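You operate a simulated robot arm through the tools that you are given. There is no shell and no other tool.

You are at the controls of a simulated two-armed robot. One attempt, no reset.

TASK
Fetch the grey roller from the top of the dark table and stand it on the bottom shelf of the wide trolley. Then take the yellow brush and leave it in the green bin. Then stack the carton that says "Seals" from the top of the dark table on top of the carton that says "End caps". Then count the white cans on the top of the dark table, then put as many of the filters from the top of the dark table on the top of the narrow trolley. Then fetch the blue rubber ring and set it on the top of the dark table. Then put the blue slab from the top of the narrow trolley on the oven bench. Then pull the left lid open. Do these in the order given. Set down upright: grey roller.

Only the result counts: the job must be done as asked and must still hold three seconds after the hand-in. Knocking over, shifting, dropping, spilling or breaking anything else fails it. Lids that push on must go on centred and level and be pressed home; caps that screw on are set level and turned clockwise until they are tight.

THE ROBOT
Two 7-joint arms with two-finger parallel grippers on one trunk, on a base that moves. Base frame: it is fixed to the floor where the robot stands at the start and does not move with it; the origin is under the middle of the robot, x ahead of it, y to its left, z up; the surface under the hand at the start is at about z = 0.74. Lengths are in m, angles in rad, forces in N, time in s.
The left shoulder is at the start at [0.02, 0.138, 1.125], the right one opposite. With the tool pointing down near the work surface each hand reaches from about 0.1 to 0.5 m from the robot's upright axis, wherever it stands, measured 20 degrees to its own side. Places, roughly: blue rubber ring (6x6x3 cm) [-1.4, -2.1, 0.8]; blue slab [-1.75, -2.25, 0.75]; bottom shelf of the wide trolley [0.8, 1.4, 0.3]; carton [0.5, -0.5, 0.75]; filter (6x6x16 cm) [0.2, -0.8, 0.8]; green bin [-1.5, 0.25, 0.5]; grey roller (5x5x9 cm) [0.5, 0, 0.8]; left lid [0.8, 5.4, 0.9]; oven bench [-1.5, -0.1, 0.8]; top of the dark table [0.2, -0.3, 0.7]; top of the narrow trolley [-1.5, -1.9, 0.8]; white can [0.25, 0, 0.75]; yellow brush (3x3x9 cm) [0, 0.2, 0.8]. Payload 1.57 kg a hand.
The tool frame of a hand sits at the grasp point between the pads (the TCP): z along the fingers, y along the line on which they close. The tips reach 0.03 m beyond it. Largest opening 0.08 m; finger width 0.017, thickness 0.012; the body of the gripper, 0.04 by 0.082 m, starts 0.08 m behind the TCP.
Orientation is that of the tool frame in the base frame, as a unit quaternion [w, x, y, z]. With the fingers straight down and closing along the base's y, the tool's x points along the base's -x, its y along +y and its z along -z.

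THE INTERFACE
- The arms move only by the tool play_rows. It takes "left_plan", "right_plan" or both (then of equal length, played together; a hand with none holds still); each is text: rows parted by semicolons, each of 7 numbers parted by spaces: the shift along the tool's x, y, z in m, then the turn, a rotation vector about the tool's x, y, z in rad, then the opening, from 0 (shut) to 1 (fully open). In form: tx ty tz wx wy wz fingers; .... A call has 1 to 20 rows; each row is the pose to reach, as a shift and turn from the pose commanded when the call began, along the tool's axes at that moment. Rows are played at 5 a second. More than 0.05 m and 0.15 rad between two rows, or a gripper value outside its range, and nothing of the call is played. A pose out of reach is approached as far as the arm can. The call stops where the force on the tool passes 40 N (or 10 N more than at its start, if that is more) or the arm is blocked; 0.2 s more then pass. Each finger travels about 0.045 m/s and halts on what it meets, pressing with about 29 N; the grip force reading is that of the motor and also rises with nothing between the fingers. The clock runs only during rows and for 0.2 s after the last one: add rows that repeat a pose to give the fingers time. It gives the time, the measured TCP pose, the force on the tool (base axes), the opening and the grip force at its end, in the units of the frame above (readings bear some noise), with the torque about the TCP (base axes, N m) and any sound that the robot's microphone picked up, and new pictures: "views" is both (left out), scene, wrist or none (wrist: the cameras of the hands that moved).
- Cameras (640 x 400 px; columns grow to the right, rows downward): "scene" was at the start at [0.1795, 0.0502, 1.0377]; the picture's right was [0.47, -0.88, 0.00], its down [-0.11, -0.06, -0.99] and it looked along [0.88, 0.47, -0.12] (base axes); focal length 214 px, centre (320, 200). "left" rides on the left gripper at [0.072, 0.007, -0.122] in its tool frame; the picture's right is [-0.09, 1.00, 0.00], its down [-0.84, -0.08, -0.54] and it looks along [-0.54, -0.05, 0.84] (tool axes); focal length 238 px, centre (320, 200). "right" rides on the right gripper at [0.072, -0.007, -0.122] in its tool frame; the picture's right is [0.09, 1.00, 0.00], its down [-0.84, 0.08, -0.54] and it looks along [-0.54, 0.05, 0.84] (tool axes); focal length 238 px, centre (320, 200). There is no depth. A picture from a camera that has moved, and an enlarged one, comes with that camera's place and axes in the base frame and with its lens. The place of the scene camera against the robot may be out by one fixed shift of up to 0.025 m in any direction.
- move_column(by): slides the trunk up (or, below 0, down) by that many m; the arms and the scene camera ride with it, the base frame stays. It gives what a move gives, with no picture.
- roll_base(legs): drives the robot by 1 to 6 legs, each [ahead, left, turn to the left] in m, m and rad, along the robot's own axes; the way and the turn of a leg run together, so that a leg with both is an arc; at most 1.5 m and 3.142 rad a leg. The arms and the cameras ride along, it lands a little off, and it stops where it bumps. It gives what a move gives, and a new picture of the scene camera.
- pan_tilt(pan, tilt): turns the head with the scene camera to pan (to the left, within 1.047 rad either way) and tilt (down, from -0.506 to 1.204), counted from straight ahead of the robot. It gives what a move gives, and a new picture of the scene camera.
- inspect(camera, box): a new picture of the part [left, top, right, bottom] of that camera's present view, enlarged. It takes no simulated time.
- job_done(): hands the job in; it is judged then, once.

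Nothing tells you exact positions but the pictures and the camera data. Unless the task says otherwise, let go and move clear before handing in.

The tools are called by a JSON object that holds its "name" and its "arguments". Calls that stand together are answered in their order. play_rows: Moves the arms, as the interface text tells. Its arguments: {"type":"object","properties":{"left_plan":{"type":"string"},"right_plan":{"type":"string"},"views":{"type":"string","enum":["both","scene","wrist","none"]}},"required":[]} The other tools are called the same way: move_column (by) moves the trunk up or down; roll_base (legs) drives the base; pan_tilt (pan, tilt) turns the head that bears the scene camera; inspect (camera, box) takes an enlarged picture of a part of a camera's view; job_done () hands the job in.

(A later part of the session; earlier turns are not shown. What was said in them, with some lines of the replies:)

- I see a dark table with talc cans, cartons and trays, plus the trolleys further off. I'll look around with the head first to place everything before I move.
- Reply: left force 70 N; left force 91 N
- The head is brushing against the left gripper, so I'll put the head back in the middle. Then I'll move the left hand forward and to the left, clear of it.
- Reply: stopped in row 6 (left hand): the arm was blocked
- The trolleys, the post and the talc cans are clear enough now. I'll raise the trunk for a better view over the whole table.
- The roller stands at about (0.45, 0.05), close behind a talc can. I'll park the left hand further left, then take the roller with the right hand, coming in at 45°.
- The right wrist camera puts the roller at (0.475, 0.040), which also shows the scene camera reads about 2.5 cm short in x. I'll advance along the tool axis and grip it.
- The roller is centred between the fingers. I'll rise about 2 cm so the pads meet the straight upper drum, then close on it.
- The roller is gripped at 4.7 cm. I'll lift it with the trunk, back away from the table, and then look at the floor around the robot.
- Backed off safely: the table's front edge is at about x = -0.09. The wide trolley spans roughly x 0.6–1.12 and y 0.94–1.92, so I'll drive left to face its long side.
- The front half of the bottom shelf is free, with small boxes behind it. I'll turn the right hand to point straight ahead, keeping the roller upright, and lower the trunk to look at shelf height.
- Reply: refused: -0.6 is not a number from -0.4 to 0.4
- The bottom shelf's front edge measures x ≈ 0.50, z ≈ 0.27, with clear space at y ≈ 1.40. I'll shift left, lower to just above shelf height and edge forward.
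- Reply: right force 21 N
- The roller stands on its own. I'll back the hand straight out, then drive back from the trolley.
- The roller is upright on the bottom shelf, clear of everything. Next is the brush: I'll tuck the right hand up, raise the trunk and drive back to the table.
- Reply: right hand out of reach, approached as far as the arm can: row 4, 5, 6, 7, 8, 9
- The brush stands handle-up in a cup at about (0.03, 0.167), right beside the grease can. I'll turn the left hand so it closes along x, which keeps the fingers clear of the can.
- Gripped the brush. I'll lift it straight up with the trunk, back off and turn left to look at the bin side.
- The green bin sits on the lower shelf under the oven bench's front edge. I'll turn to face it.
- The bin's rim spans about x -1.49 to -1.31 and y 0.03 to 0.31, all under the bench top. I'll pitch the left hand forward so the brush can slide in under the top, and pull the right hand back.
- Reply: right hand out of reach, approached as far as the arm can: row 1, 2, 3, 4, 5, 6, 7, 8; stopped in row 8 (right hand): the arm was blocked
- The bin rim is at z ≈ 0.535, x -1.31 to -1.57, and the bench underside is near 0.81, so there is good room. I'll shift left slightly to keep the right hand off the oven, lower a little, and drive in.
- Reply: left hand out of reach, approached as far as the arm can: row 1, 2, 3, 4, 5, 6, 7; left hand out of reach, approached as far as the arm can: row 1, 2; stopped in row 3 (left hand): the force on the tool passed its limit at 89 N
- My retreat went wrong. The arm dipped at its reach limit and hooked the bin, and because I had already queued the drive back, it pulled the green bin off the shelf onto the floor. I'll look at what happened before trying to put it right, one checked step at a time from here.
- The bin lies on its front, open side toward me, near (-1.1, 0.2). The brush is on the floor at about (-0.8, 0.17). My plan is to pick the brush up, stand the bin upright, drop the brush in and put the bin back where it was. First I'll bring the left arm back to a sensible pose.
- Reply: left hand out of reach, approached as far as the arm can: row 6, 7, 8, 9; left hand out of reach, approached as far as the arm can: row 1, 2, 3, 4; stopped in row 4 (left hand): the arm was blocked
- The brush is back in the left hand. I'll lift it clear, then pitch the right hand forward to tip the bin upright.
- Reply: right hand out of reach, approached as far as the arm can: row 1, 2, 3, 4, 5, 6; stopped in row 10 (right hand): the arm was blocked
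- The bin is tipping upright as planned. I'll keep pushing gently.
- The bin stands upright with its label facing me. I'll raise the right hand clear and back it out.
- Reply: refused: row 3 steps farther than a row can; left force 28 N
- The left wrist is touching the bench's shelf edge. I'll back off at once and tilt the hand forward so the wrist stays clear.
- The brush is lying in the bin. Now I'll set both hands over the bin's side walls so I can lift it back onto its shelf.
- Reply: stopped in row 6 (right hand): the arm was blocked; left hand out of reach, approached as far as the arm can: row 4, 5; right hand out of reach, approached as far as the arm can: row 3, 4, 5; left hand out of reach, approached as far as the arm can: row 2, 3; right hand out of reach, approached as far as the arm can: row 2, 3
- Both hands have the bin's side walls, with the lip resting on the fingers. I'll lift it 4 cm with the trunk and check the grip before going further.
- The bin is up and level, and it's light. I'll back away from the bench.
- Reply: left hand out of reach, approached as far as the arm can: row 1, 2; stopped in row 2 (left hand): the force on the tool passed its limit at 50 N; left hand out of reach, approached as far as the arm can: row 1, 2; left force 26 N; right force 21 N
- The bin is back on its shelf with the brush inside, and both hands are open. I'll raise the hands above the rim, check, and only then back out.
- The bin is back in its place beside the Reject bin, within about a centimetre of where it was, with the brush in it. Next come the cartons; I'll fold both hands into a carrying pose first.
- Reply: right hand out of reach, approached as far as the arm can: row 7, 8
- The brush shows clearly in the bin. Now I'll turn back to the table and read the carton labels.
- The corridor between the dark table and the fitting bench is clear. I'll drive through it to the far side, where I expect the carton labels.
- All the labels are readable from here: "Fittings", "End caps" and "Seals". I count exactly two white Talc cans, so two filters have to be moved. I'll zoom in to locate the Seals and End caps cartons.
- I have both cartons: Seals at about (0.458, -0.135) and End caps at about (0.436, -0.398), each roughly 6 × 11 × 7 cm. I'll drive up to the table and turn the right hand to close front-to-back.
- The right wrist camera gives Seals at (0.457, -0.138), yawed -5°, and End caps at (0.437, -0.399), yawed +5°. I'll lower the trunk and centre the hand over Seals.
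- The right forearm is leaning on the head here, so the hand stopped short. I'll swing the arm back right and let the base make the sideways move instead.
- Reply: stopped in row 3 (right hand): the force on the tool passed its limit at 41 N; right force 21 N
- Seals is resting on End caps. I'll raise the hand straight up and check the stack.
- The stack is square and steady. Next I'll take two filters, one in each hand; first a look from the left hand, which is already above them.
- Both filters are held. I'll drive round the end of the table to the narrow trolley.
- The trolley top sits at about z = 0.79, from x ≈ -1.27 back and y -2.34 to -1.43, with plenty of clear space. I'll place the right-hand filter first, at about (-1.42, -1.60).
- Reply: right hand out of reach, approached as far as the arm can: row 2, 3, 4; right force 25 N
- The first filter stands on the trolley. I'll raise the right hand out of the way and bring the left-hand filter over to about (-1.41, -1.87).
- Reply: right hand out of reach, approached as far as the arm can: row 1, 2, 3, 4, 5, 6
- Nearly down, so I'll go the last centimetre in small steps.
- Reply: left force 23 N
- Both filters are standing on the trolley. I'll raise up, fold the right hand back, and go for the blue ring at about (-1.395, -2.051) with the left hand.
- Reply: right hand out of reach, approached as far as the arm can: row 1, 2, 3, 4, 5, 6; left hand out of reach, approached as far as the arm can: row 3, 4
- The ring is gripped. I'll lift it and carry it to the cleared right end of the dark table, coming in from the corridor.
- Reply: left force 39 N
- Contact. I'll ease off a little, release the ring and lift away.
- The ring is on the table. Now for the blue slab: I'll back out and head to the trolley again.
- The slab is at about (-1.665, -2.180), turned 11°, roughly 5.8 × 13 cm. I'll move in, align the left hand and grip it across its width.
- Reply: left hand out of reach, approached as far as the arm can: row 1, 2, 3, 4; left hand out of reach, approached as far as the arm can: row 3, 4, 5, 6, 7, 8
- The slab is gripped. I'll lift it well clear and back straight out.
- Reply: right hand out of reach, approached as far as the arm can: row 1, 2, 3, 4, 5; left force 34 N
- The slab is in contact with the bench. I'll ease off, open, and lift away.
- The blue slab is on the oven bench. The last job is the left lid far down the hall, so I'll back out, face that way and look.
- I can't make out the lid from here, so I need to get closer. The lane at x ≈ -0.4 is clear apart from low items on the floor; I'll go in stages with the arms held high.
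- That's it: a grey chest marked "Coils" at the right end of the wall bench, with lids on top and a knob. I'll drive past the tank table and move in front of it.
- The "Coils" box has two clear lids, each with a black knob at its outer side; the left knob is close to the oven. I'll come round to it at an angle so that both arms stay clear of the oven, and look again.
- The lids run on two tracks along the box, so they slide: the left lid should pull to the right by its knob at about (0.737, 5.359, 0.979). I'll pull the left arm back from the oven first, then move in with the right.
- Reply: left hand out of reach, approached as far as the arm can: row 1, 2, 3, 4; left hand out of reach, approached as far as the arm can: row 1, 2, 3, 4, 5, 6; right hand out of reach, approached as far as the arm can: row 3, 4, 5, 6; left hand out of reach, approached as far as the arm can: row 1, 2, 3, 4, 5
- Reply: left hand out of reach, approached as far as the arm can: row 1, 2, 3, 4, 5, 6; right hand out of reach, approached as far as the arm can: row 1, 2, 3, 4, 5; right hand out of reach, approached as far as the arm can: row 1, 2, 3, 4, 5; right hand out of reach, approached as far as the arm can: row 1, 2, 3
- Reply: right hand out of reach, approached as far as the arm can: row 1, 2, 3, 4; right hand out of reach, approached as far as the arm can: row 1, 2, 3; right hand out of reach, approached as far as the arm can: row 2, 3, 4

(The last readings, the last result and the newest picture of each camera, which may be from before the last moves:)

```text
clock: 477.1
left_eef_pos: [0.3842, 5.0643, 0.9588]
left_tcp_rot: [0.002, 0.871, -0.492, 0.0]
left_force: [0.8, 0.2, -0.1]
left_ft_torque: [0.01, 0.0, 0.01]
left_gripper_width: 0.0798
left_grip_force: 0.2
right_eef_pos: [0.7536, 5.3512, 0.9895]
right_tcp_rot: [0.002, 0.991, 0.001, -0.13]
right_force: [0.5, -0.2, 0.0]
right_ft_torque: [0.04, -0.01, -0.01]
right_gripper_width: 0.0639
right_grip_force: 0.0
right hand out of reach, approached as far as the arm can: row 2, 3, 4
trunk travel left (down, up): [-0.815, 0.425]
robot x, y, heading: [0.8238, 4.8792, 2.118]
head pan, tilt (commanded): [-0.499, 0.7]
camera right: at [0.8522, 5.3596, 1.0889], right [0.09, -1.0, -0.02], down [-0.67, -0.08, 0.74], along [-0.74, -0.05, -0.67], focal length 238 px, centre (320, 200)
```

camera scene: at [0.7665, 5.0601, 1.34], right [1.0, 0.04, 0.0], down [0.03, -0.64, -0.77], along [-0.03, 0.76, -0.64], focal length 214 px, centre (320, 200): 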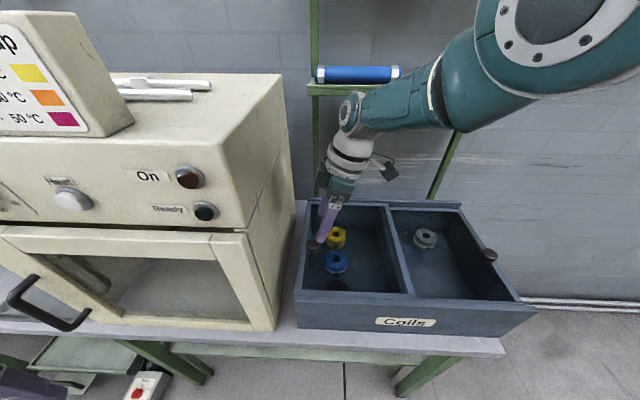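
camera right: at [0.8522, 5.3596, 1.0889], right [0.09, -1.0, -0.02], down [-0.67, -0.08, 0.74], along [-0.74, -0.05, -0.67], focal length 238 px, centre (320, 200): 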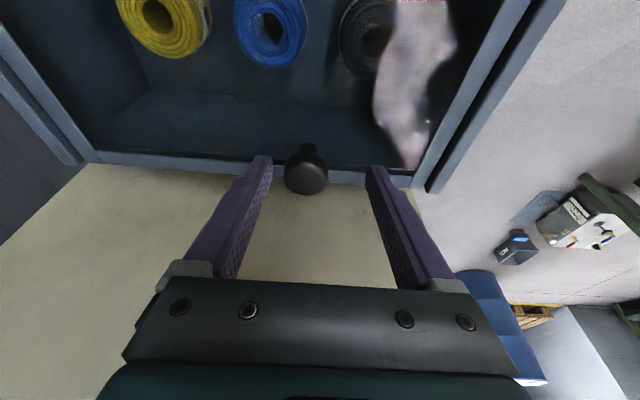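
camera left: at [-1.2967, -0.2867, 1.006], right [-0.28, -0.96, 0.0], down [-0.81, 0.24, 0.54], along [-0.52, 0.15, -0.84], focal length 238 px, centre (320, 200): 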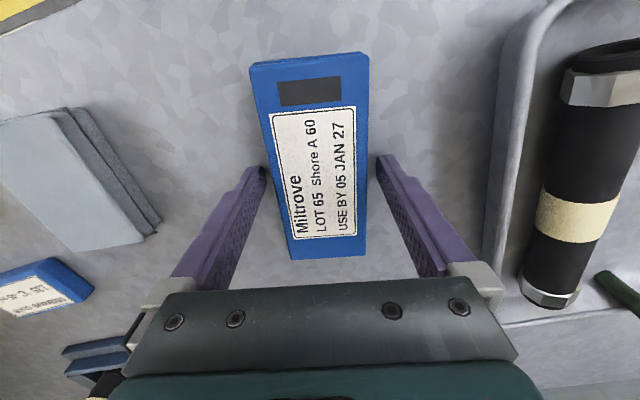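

The knob is between the fingers; I'll close on it.

{"name": "play_rows", "arguments": {"right_plan": "0 -0.005 0 0 0 0 0.6; 0 -0.005 0 0 0 0 0.4; 0 -0.005 0 0 0 0 0.2; 0 -0.005 0 0 0 0 0; 0 -0.005 0 0 0 0 0", "views": "both"}}

```text
clock: 478.3
left_eef_pos: [0.3851, 5.0686, 0.9598]
left_tcp_rot: [-0.001, 0.871, -0.492, 0.0]
left_force: [-0.8, 0.8, 0.3]
left_ft_torque: [-0.03, 0.04, 0.0]
left_gripper_width: 0.0802
left_grip_force: 0.1
right_eef_pos: [0.7542, 5.3593, 0.9986]
right_tcp_rot: [-0.003, 0.991, 0.003, -0.132]
right_force: [9.3, 6.1, 36.1]
right_ft_torque: [0.2, -0.28, -0.02]
right_gripper_width: 0.0001
right_grip_force: 9.3
right hand out of reach, approached as far as the arm can: row 1, 2, 3, 4, 5
trunk travel left (down, up): [-0.815, 0.425]
robot x, y, heading: [0.8216, 4.8843, 2.113]
head pan, tilt (commanded): [-0.499, 0.7]
camera scene: at [0.7675, 5.063, 1.3017], right [1.0, 0.04, 0.0], down [0.03, -0.64, -0.77], along [-0.03, 0.77, -0.64], focal length 214 px, centre (320, 200)
camera right: at [0.8543, 5.3671, 1.0962], right [0.09, -1.0, -0.03], down [-0.67, -0.08, 0.74], along [-0.74, -0.05, -0.67], focal length 238 px, centre (320, 200)
```

scene: 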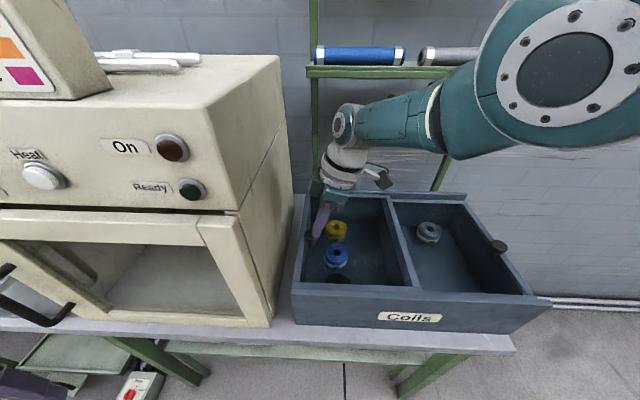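
right: 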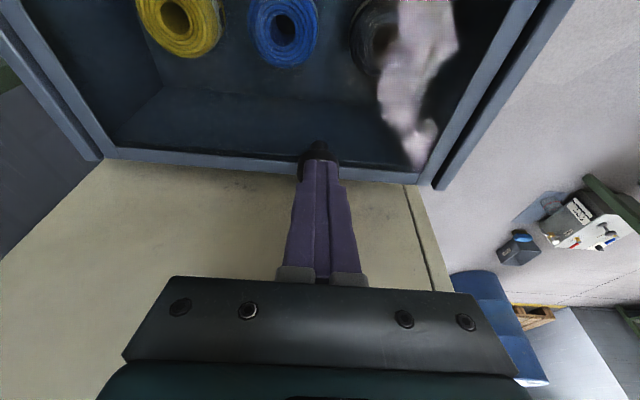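

{"name": "move_column", "arguments": {"by": 0.02}}

{"name": "play_rows", "arguments": {"right_plan": "0 0 0 0 0 0 0.4; 0 0 0 0 0 0 0.8; 0 0 0 0 0 0 0.8; 0 0 0 0 0 0 0.8", "views": "wrist"}}

```text
clock: 479.0
left_eef_pos: [0.3828, 5.063, 0.9791]
left_tcp_rot: [0.002, 0.871, -0.492, 0.001]
left_force: [-0.9, -0.1, -0.2]
left_ft_torque: [0.0, 0.01, -0.01]
left_gripper_width: 0.0799
left_grip_force: 0.0
right_eef_pos: [0.7551, 5.3512, 1.0105]
right_tcp_rot: [0.005, 0.992, 0.001, -0.128]
right_force: [-0.5, 0.4, -0.1]
right_ft_torque: [0.02, 0.02, -0.03]
right_gripper_width: 0.0001
right_grip_force: 21.2
trunk travel left (down, up): [-0.835, 0.405]
robot x, y, heading: [0.8262, 4.8816, 2.115]
head pan, tilt (commanded): [-0.499, 0.7]
```

```text
clock: 480.0
left_eef_pos: [0.3827, 5.0639, 0.9805]
left_tcp_rot: [0.001, 0.87, -0.493, 0.002]
left_force: [0.2, 0.5, 0.3]
left_ft_torque: [0.0, 0.02, -0.01]
left_gripper_width: 0.08
left_grip_force: 0.1
right_eef_pos: [0.7553, 5.353, 1.0123]
right_tcp_rot: [0.003, 0.992, 0.0, -0.13]
right_force: [-0.2, 0.5, 0.0]
right_ft_torque: [-0.02, -0.03, 0.0]
right_gripper_width: 0.0643
right_grip_force: 0.0
trunk travel left (down, up): [-0.835, 0.405]
robot x, y, heading: [0.8236, 4.8829, 2.117]
head pan, tilt (commanded): [-0.499, 0.7]
camera right: at [0.8539, 5.3611, 1.1104], right [0.09, -1.0, -0.02], down [-0.67, -0.08, 0.74], along [-0.74, -0.05, -0.67], focal length 238 px, centre (320, 200)
```

right: 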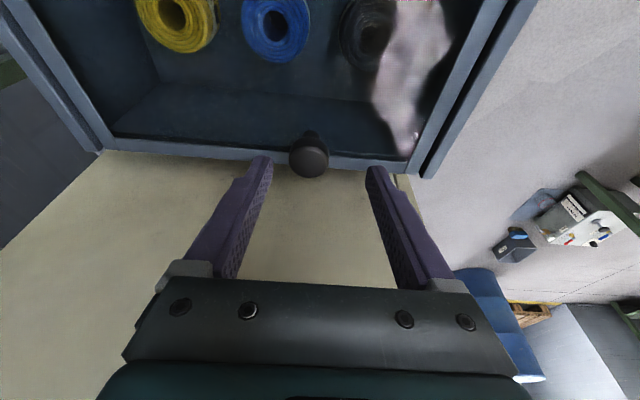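

{"name": "play_rows", "arguments": {"right_plan": "-0.004 -0.005 0 0 0 0 0.8; -0.0077 -0.010 0 0 0 0 0.8; -0.0077 -0.010 0 0 0 0 0.8", "views": "none"}}

{"name": "move_column", "arguments": {"by": -0.025}}

{"name": "inspect", "arguments": {"camera": "right", "box": [0, 0, 640, 400]}}

```text
clock: 480.8
left_eef_pos: [0.3831, 5.0647, 0.981]
left_tcp_rot: [0.002, 0.871, -0.492, 0.002]
left_force: [0.6, 0.4, -0.4]
left_ft_torque: [0.0, -0.01, 0.0]
left_gripper_width: 0.0803
left_grip_force: 0.1
right_eef_pos: [0.7503, 5.3539, 1.0171]
right_tcp_rot: [0.003, 0.992, 0.001, -0.13]
right_force: [-0.2, -0.8, 0.3]
right_ft_torque: [0.03, 0.01, 0.0]
right_gripper_width: 0.0639
right_grip_force: 0.0
right hand out of reach, approached as far as the arm can: row 1, 2, 3
trunk travel left (down, up): [-0.835, 0.405]
robot x, y, heading: [0.8271, 4.8827, 2.114]
head pan, tilt (commanded): [-0.499, 0.7]
```

```text
clock: 481.5
left_eef_pos: [0.3832, 5.0639, 0.9543]
left_tcp_rot: [0.002, 0.871, -0.492, 0.001]
left_force: [0.3, 0.1, 0.2]
left_ft_torque: [0.01, 0.01, 0.02]
left_gripper_width: 0.0802
left_grip_force: 0.2
right_eef_pos: [0.7512, 5.3543, 0.9923]
right_tcp_rot: [0.003, 0.992, 0.001, -0.13]
right_force: [0.1, -0.3, 0.0]
right_ft_torque: [0.02, 0.0, 0.02]
right_gripper_width: 0.0639
right_grip_force: 0.1
trunk travel left (down, up): [-0.81, 0.43]
robot x, y, heading: [0.8231, 4.8813, 2.107]
head pan, tilt (commanded): [-0.499, 0.7]
```

```text
1.00 times, centred on (320, 200) of right (not enlarged: the box is as wide or as high as the picture)
camera zoom: at [0.8498, 5.3627, 1.0901], right [0.09, -1.0, -0.02], down [-0.67, -0.08, 0.74], along [-0.74, -0.05, -0.67], focal length 238 px, centre (320, 200)
```

zoom: 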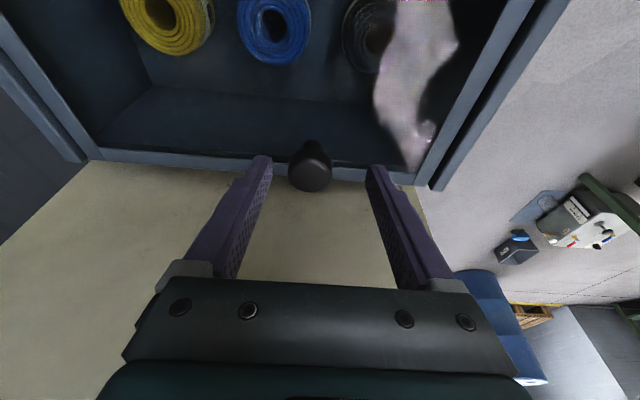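

{"name": "move_column", "arguments": {"by": -0.016}}

{"name": "inspect", "arguments": {"camera": "right", "box": [0, 0, 640, 400]}}

```text
clock: 482.1
left_eef_pos: [0.3839, 5.0635, 0.9384]
left_tcp_rot: [0.002, 0.87, -0.493, 0.001]
left_force: [0.3, 0.7, -0.3]
left_ft_torque: [0.01, 0.01, 0.03]
left_gripper_width: 0.0801
left_grip_force: 0.0
right_eef_pos: [0.7505, 5.3537, 0.9749]
right_tcp_rot: [0.003, 0.992, 0.001, -0.129]
right_force: [-0.2, -0.3, 0.2]
right_ft_torque: [0.02, 0.0, 0.01]
right_gripper_width: 0.0642
right_grip_force: 0.0
trunk travel left (down, up): [-0.794, 0.446]
robot x, y, heading: [0.8184, 4.8828, 2.115]
head pan, tilt (commanded): [-0.499, 0.7]
```

```text
1.00 times, centred on (320, 200) of right (not enlarged: the box is as wide or as high as the picture)
camera zoom: at [0.8498, 5.3627, 1.0741], right [0.09, -1.0, -0.02], down [-0.67, -0.08, 0.74], along [-0.74, -0.05, -0.67], focal length 238 px, centre (320, 200)
```

zoom: 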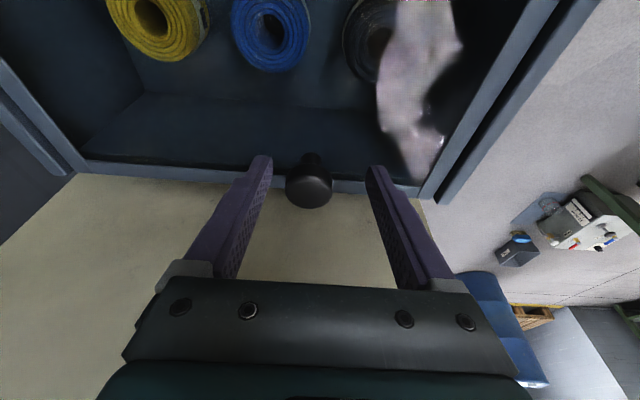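

{"name": "play_rows", "arguments": {"right_plan": "0 0 0 0 0 0 0.6; 0 0 0 0 0 0 0.4; 0 0 0 0 0 0 0.2; 0 0 0 0 0 0 0.1; 0 0 0 0 0 0 0.1", "views": "wrist"}}

```text
clock: 483.3
left_eef_pos: [0.3827, 5.0678, 0.9385]
left_tcp_rot: [0.001, 0.87, -0.493, 0.0]
left_force: [0.6, -0.5, -0.1]
left_ft_torque: [0.02, 0.01, 0.0]
left_gripper_width: 0.08
left_grip_force: 0.1
right_eef_pos: [0.7519, 5.3611, 0.9784]
right_tcp_rot: [-0.004, 0.992, 0.0, -0.13]
right_force: [0.2, 24.2, -6.7]
right_ft_torque: [0.52, -0.22, -0.36]
right_gripper_width: 0.0313
right_grip_force: 28.0
trunk travel left (down, up): [-0.794, 0.446]
robot x, y, heading: [0.8208, 4.8829, 2.115]
head pan, tilt (commanded): [-0.499, 0.7]
camera right: at [0.8505, 5.3675, 1.0767], right [0.09, -1.0, -0.03], down [-0.67, -0.08, 0.74], along [-0.74, -0.04, -0.67], focal length 238 px, centre (320, 200)
```

right: 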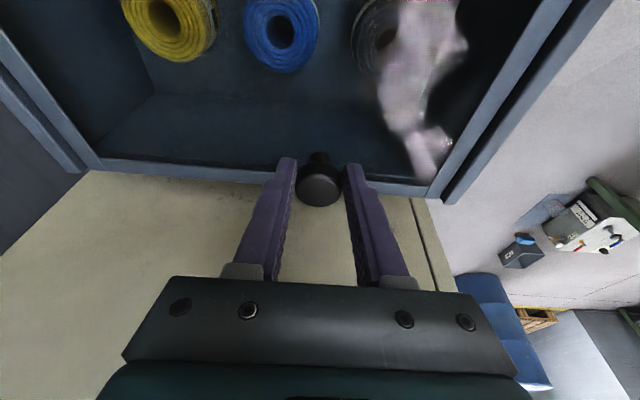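

The knob is gripped at 3.1 cm. I'll test a gentle pull to the right, in line with the tracks.

{"name": "play_rows", "arguments": {"right_plan": "0.0097 -0.004 -0.0026 0 0 0 0; 0.0193 -0.006 -0.0052 0 0 0 0; 0.029 -0.006 -0.0077 0 0 0 0", "views": "both"}}

```text
clock: 484.1
left_eef_pos: [0.3833, 5.0642, 0.9384]
left_tcp_rot: [0.002, 0.871, -0.492, 0.001]
left_force: [1.0, 0.1, 0.5]
left_ft_torque: [0.02, 0.01, 0.0]
left_gripper_width: 0.0797
left_grip_force: 0.0
right_eef_pos: [0.7792, 5.3613, 0.9781]
right_tcp_rot: [0.003, 0.991, 0.001, -0.133]
right_force: [0.0, -1.4, 18.8]
right_ft_torque: [0.01, 0.4, 0.11]
right_gripper_width: 0.0311
right_grip_force: 39.7
trunk travel left (down, up): [-0.794, 0.446]
robot x, y, heading: [0.8202, 4.8799, 2.114]
head pan, tilt (commanded): [-0.499, 0.7]
camera scene: at [0.7663, 5.0607, 1.2796], right [1.0, 0.04, 0.0], down [0.03, -0.64, -0.77], along [-0.03, 0.77, -0.64], focal length 214 px, centre (320, 200)
camera right: at [0.8786, 5.3696, 1.0762], right [0.09, -1.0, -0.02], down [-0.67, -0.08, 0.74], along [-0.74, -0.06, -0.67], focal length 238 px, centre (320, 200)
```

scene: 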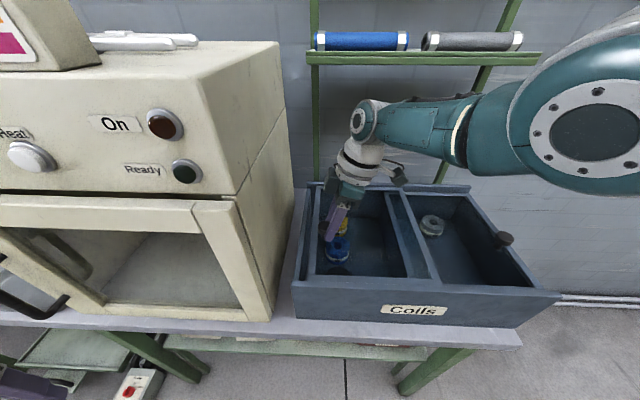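
right: 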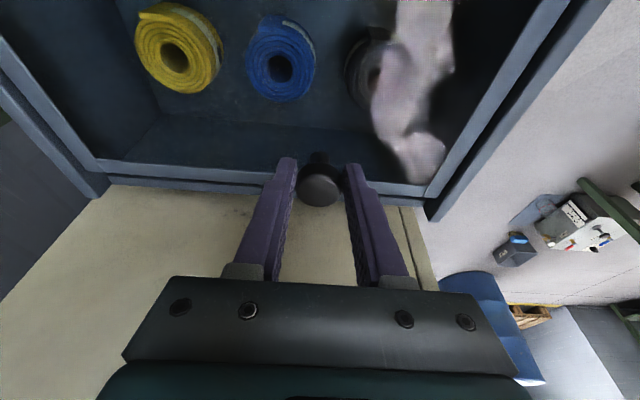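

The lid slides right smoothly with the knob. I'll keep pulling in short, force-limited steps.

{"name": "play_rows", "arguments": {"right_plan": "0.0185 0 -0.0081 0 0 0 0; 0.0378 0 -0.0133 0 0 0 0; 0.0571 0 -0.0185 0 0 0 0; 0.0764 0 -0.0237 0 0 0 0", "views": "both"}}

```text
clock: 485.1
left_eef_pos: [0.3821, 5.0666, 0.9386]
left_tcp_rot: [0.001, 0.87, -0.492, 0.001]
left_force: [-0.2, -0.2, 0.5]
left_ft_torque: [-0.03, 0.0, 0.01]
left_gripper_width: 0.0796
left_grip_force: 0.0
right_eef_pos: [0.8601, 5.3589, 0.9783]
right_tcp_rot: [0.001, 0.992, 0.001, -0.128]
right_force: [0.9, 11.7, -3.7]
right_ft_torque: [0.33, -0.9, -0.06]
right_gripper_width: 0.0312
right_grip_force: 39.4
trunk travel left (down, up): [-0.794, 0.446]
robot x, y, heading: [0.8226, 4.8836, 2.114]
head pan, tilt (commanded): [-0.499, 0.7]
camera scene: at [0.7666, 5.0611, 1.2793], right [1.0, 0.04, 0.0], down [0.03, -0.64, -0.77], along [-0.03, 0.77, -0.64], focal length 214 px, centre (320, 200)
camera right: at [0.9592, 5.369, 1.077], right [0.09, -1.0, -0.02], down [-0.67, -0.08, 0.74], along [-0.74, -0.05, -0.67], focal length 238 px, centre (320, 200)
```

scene: 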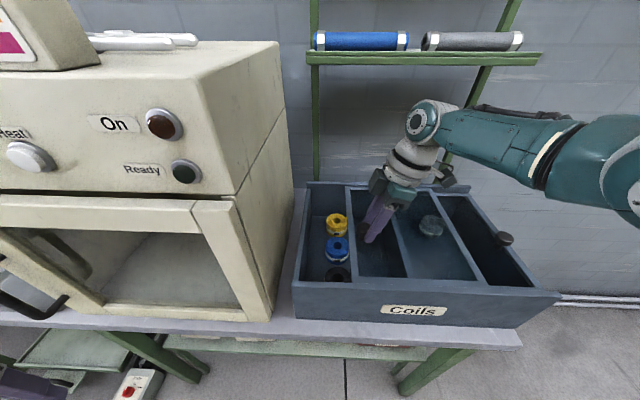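
right: 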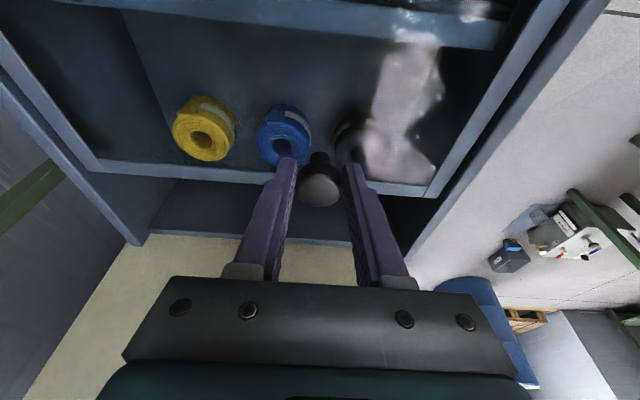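

{"name": "play_rows", "arguments": {"right_plan": "0.0193 0 -0.0052 0 0 0 0; 0.0386 0 -0.0103 0 0 0 0; 0.058 0 -0.0155 0 0 0 0", "views": "both"}}

```text
clock: 485.9
left_eef_pos: [0.383, 5.0641, 0.9378]
left_tcp_rot: [0.002, 0.871, -0.492, 0.001]
left_force: [-0.1, 0.4, 0.4]
left_ft_torque: [0.02, 0.01, -0.01]
left_gripper_width: 0.0799
left_grip_force: 0.0
right_eef_pos: [0.919, 5.3609, 0.9784]
right_tcp_rot: [0.001, 0.992, 0.0, -0.13]
right_force: [0.3, 17.1, -26.4]
right_ft_torque: [0.26, -0.31, -0.36]
right_gripper_width: 0.031
right_grip_force: 39.8
trunk travel left (down, up): [-0.794, 0.446]
robot x, y, heading: [0.8255, 4.8805, 2.113]
head pan, tilt (commanded): [-0.499, 0.7]
camera scene: at [0.7662, 5.0605, 1.279], right [1.0, 0.04, 0.0], down [0.03, -0.64, -0.77], along [-0.03, 0.76, -0.64], focal length 214 px, centre (320, 200)
camera right: at [1.0188, 5.3691, 1.0772], right [0.09, -1.0, -0.02], down [-0.67, -0.08, 0.74], along [-0.74, -0.05, -0.67], focal length 238 px, centre (320, 200)
```

scene: 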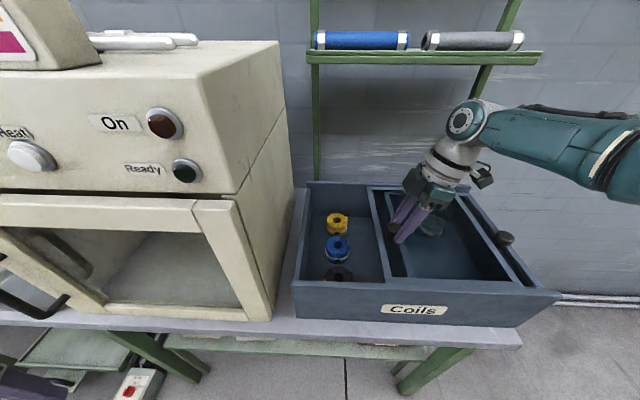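
right: 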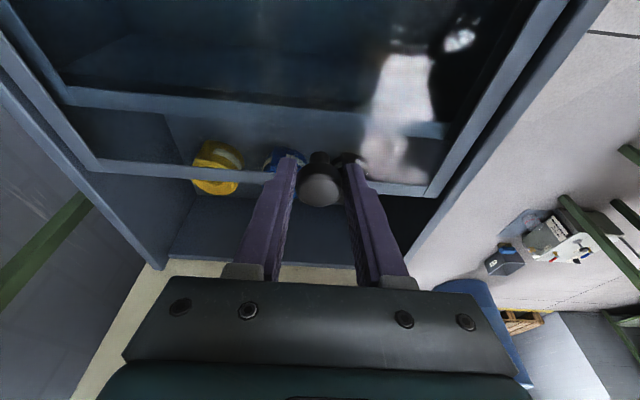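

{"name": "play_rows", "arguments": {"right_plan": "0.0107 -0.003 0.0013 0 0 0 0; 0.0203 -0.003 -0.0013 0 0 0 0; 0.03 -0.003 -0.0039 0 0 0 0", "views": "both"}}

```text
clock: 486.7
left_eef_pos: [0.3846, 5.0641, 0.9371]
left_tcp_rot: [0.001, 0.87, -0.493, 0.001]
left_force: [0.5, -0.4, -0.8]
left_ft_torque: [-0.03, -0.01, 0.0]
left_gripper_width: 0.08
left_grip_force: 0.0
right_eef_pos: [0.9517, 5.3655, 0.9739]
right_tcp_rot: [0.001, 0.992, -0.001, -0.128]
right_force: [-0.3, -0.3, -0.6]
right_ft_torque: [-0.01, -0.04, 0.05]
right_gripper_width: 0.0001
right_grip_force: 21.4
trunk travel left (down, up): [-0.794, 0.446]
robot x, y, heading: [0.8207, 4.8819, 2.115]
head pan, tilt (commanded): [-0.499, 0.7]
camera scene: at [0.767, 5.0604, 1.2787], right [1.0, 0.04, 0.0], down [0.03, -0.64, -0.77], along [-0.03, 0.76, -0.64], focal length 214 px, centre (320, 200)
camera right: at [1.0507, 5.3728, 1.0738], right [0.09, -1.0, -0.02], down [-0.67, -0.07, 0.74], along [-0.73, -0.05, -0.68], focal length 238 px, centre (320, 200)
```

scene: 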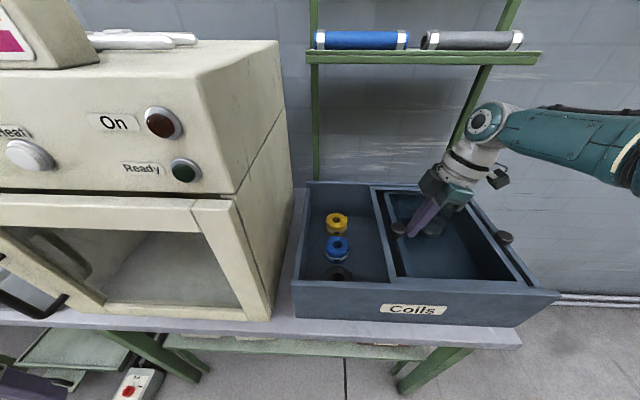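
right: 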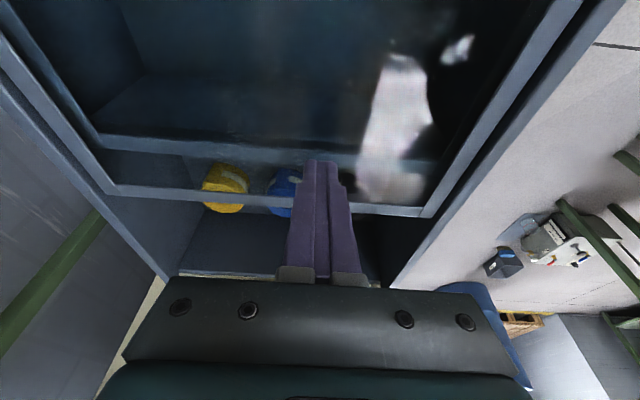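

{"name": "inspect", "arguments": {"camera": "scene", "box": [280, 160, 580, 340]}}

```text
2.13 times, centred on (430, 250) of scene
camera zoom: at [0.767, 5.0604, 1.2787], right [1.0, 0.04, 0.0], down [0.03, -0.64, -0.77], along [-0.03, 0.76, -0.64], focal length 458 px, centre (85, 93)
```

zoom: 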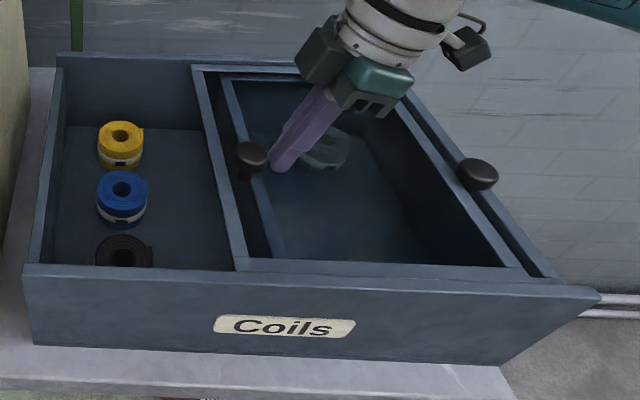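

The left lid has slid fully over to the right, up against the right lid's knob, and the left compartment is completely open. The fingers have come off the knob, so I'll lift straight up and back away.

{"name": "move_column", "arguments": {"by": 0.2}}

{"name": "roll_base", "arguments": {"legs": [[-0.3, 0.15, 0]]}}

{"name": "inspect", "arguments": {"camera": "scene", "box": [240, 120, 540, 320]}}

```text
clock: 488.9
left_eef_pos: [0.3829, 5.0637, 1.1381]
left_tcp_rot: [0.001, 0.87, -0.493, 0.001]
left_force: [0.3, -0.3, 0.3]
left_ft_torque: [0.01, -0.03, -0.02]
left_gripper_width: 0.0799
left_grip_force: 0.0
right_eef_pos: [0.9491, 5.365, 1.1745]
right_tcp_rot: [0.002, 0.992, 0.0, -0.13]
right_force: [-0.4, 0.7, 0.1]
right_ft_torque: [-0.03, 0.02, -0.03]
right_gripper_width: 0.0001
right_grip_force: 21.3
trunk travel left (down, up): [-0.994, 0.246]
robot x, y, heading: [0.8238, 4.883, 2.112]
head pan, tilt (commanded): [-0.499, 0.7]
```

```text
clock: 491.1
left_eef_pos: [0.4069, 4.7413, 1.1383]
left_tcp_rot: [0.002, 0.87, -0.492, 0.001]
left_force: [0.0, 0.0, 0.2]
left_ft_torque: [0.01, -0.03, -0.02]
left_gripper_width: 0.0801
left_grip_force: 0.0
right_eef_pos: [0.9727, 5.0391, 1.1747]
right_tcp_rot: [0.002, 0.992, 0.0, -0.13]
right_force: [0.2, 0.8, 0.2]
right_ft_torque: [-0.02, 0.0, 0.02]
right_gripper_width: 0.0
right_grip_force: 21.6
trunk travel left (down, up): [-0.994, 0.246]
robot x, y, heading: [0.8431, 4.5623, 2.111]
head pan, tilt (commanded): [-0.499, 0.7]
camera scene: at [0.7902, 4.7353, 1.479], right [1.0, 0.04, 0.0], down [0.03, -0.64, -0.76], along [-0.03, 0.76, -0.64], focal length 214 px, centre (320, 200)
```

scene: 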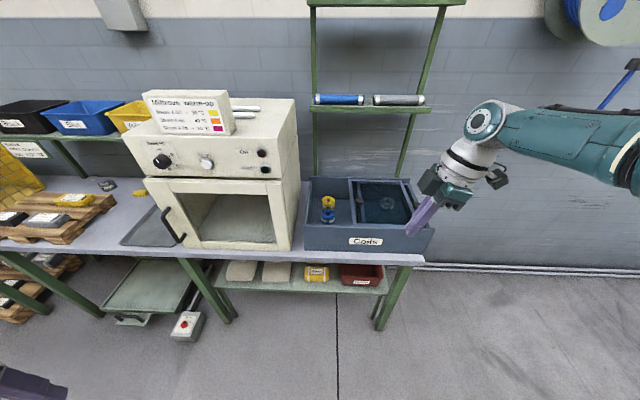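

```text
2.00 times, centred on (390, 220) of scene
camera zoom: at [0.7902, 4.7353, 1.479], right [1.0, 0.04, 0.0], down [0.03, -0.64, -0.76], along [-0.03, 0.76, -0.64], focal length 429 px, centre (180, 160)
```

zoom: 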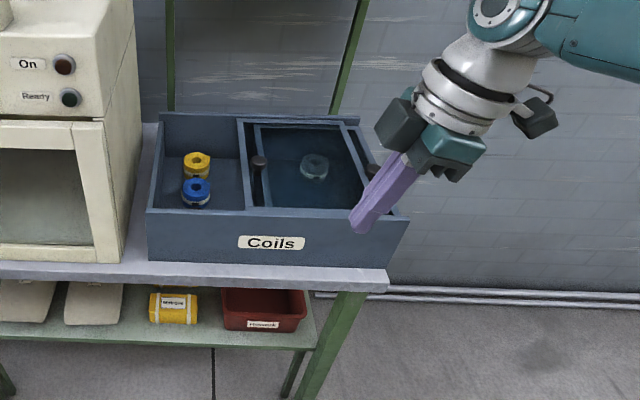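

All seven steps are done, and I've checked each by camera:

- **Roller:** stands upright on the wide trolley's bottom shelf.
- **Brush:** lies in the green bin. I knocked that bin off its shelf partway through. It is back in place to within about a centimetre, judged against the Reject bin beside it.
- **Cartons:** Seals is stacked on End caps.
- **Filters:** there are two white cans on the table, so two filters stand on the narrow trolley.
- **Ring:** on the dark table.
- **Slab:** on the oven bench.
- **Left lid:** slid fully open.

Both hands are empty and clear, so I'm handing in.

{"name": "job_done", "arguments": {}}

```text
The job is handed in.
```

I've handed the job in with all seven steps done, but I knocked the green bin off its shelf along the way and had to put it back. No result came back from the hand-in, so I don't know how it was judged.

- **Grey roller:** it stands upright at the front of the wide trolley's bottom shelf.
- **Yellow brush:** it is in the green bin. My arm hooked the bin while backing out and pulled it onto the floor. I stood it up, put the brush back in and set the bin back on its shelf. Compared with earlier pictures it is within about a centimetre of where it was.
- **Cartons:** "Seals" sits squarely on "End caps".
- **Filters:** I counted two white cans (both marked "Talc"), so two filters stand on top of the narrow trolley.
- **Blue ring:** it is on the dark table, at the right-hand end.
- **Blue slab:** it is on the oven bench.
- **Left lid:** it belongs to the "Coils" box and slides rather than lifts. It is pulled right across, and the left compartment is fully uncovered.

If moving the bin counts against the "nothing else disturbed" rule even after putting it back, that is the likeliest reason for a fail. I did not go back for a final look at the roller or the cartons. When I last saw each, they were as described.
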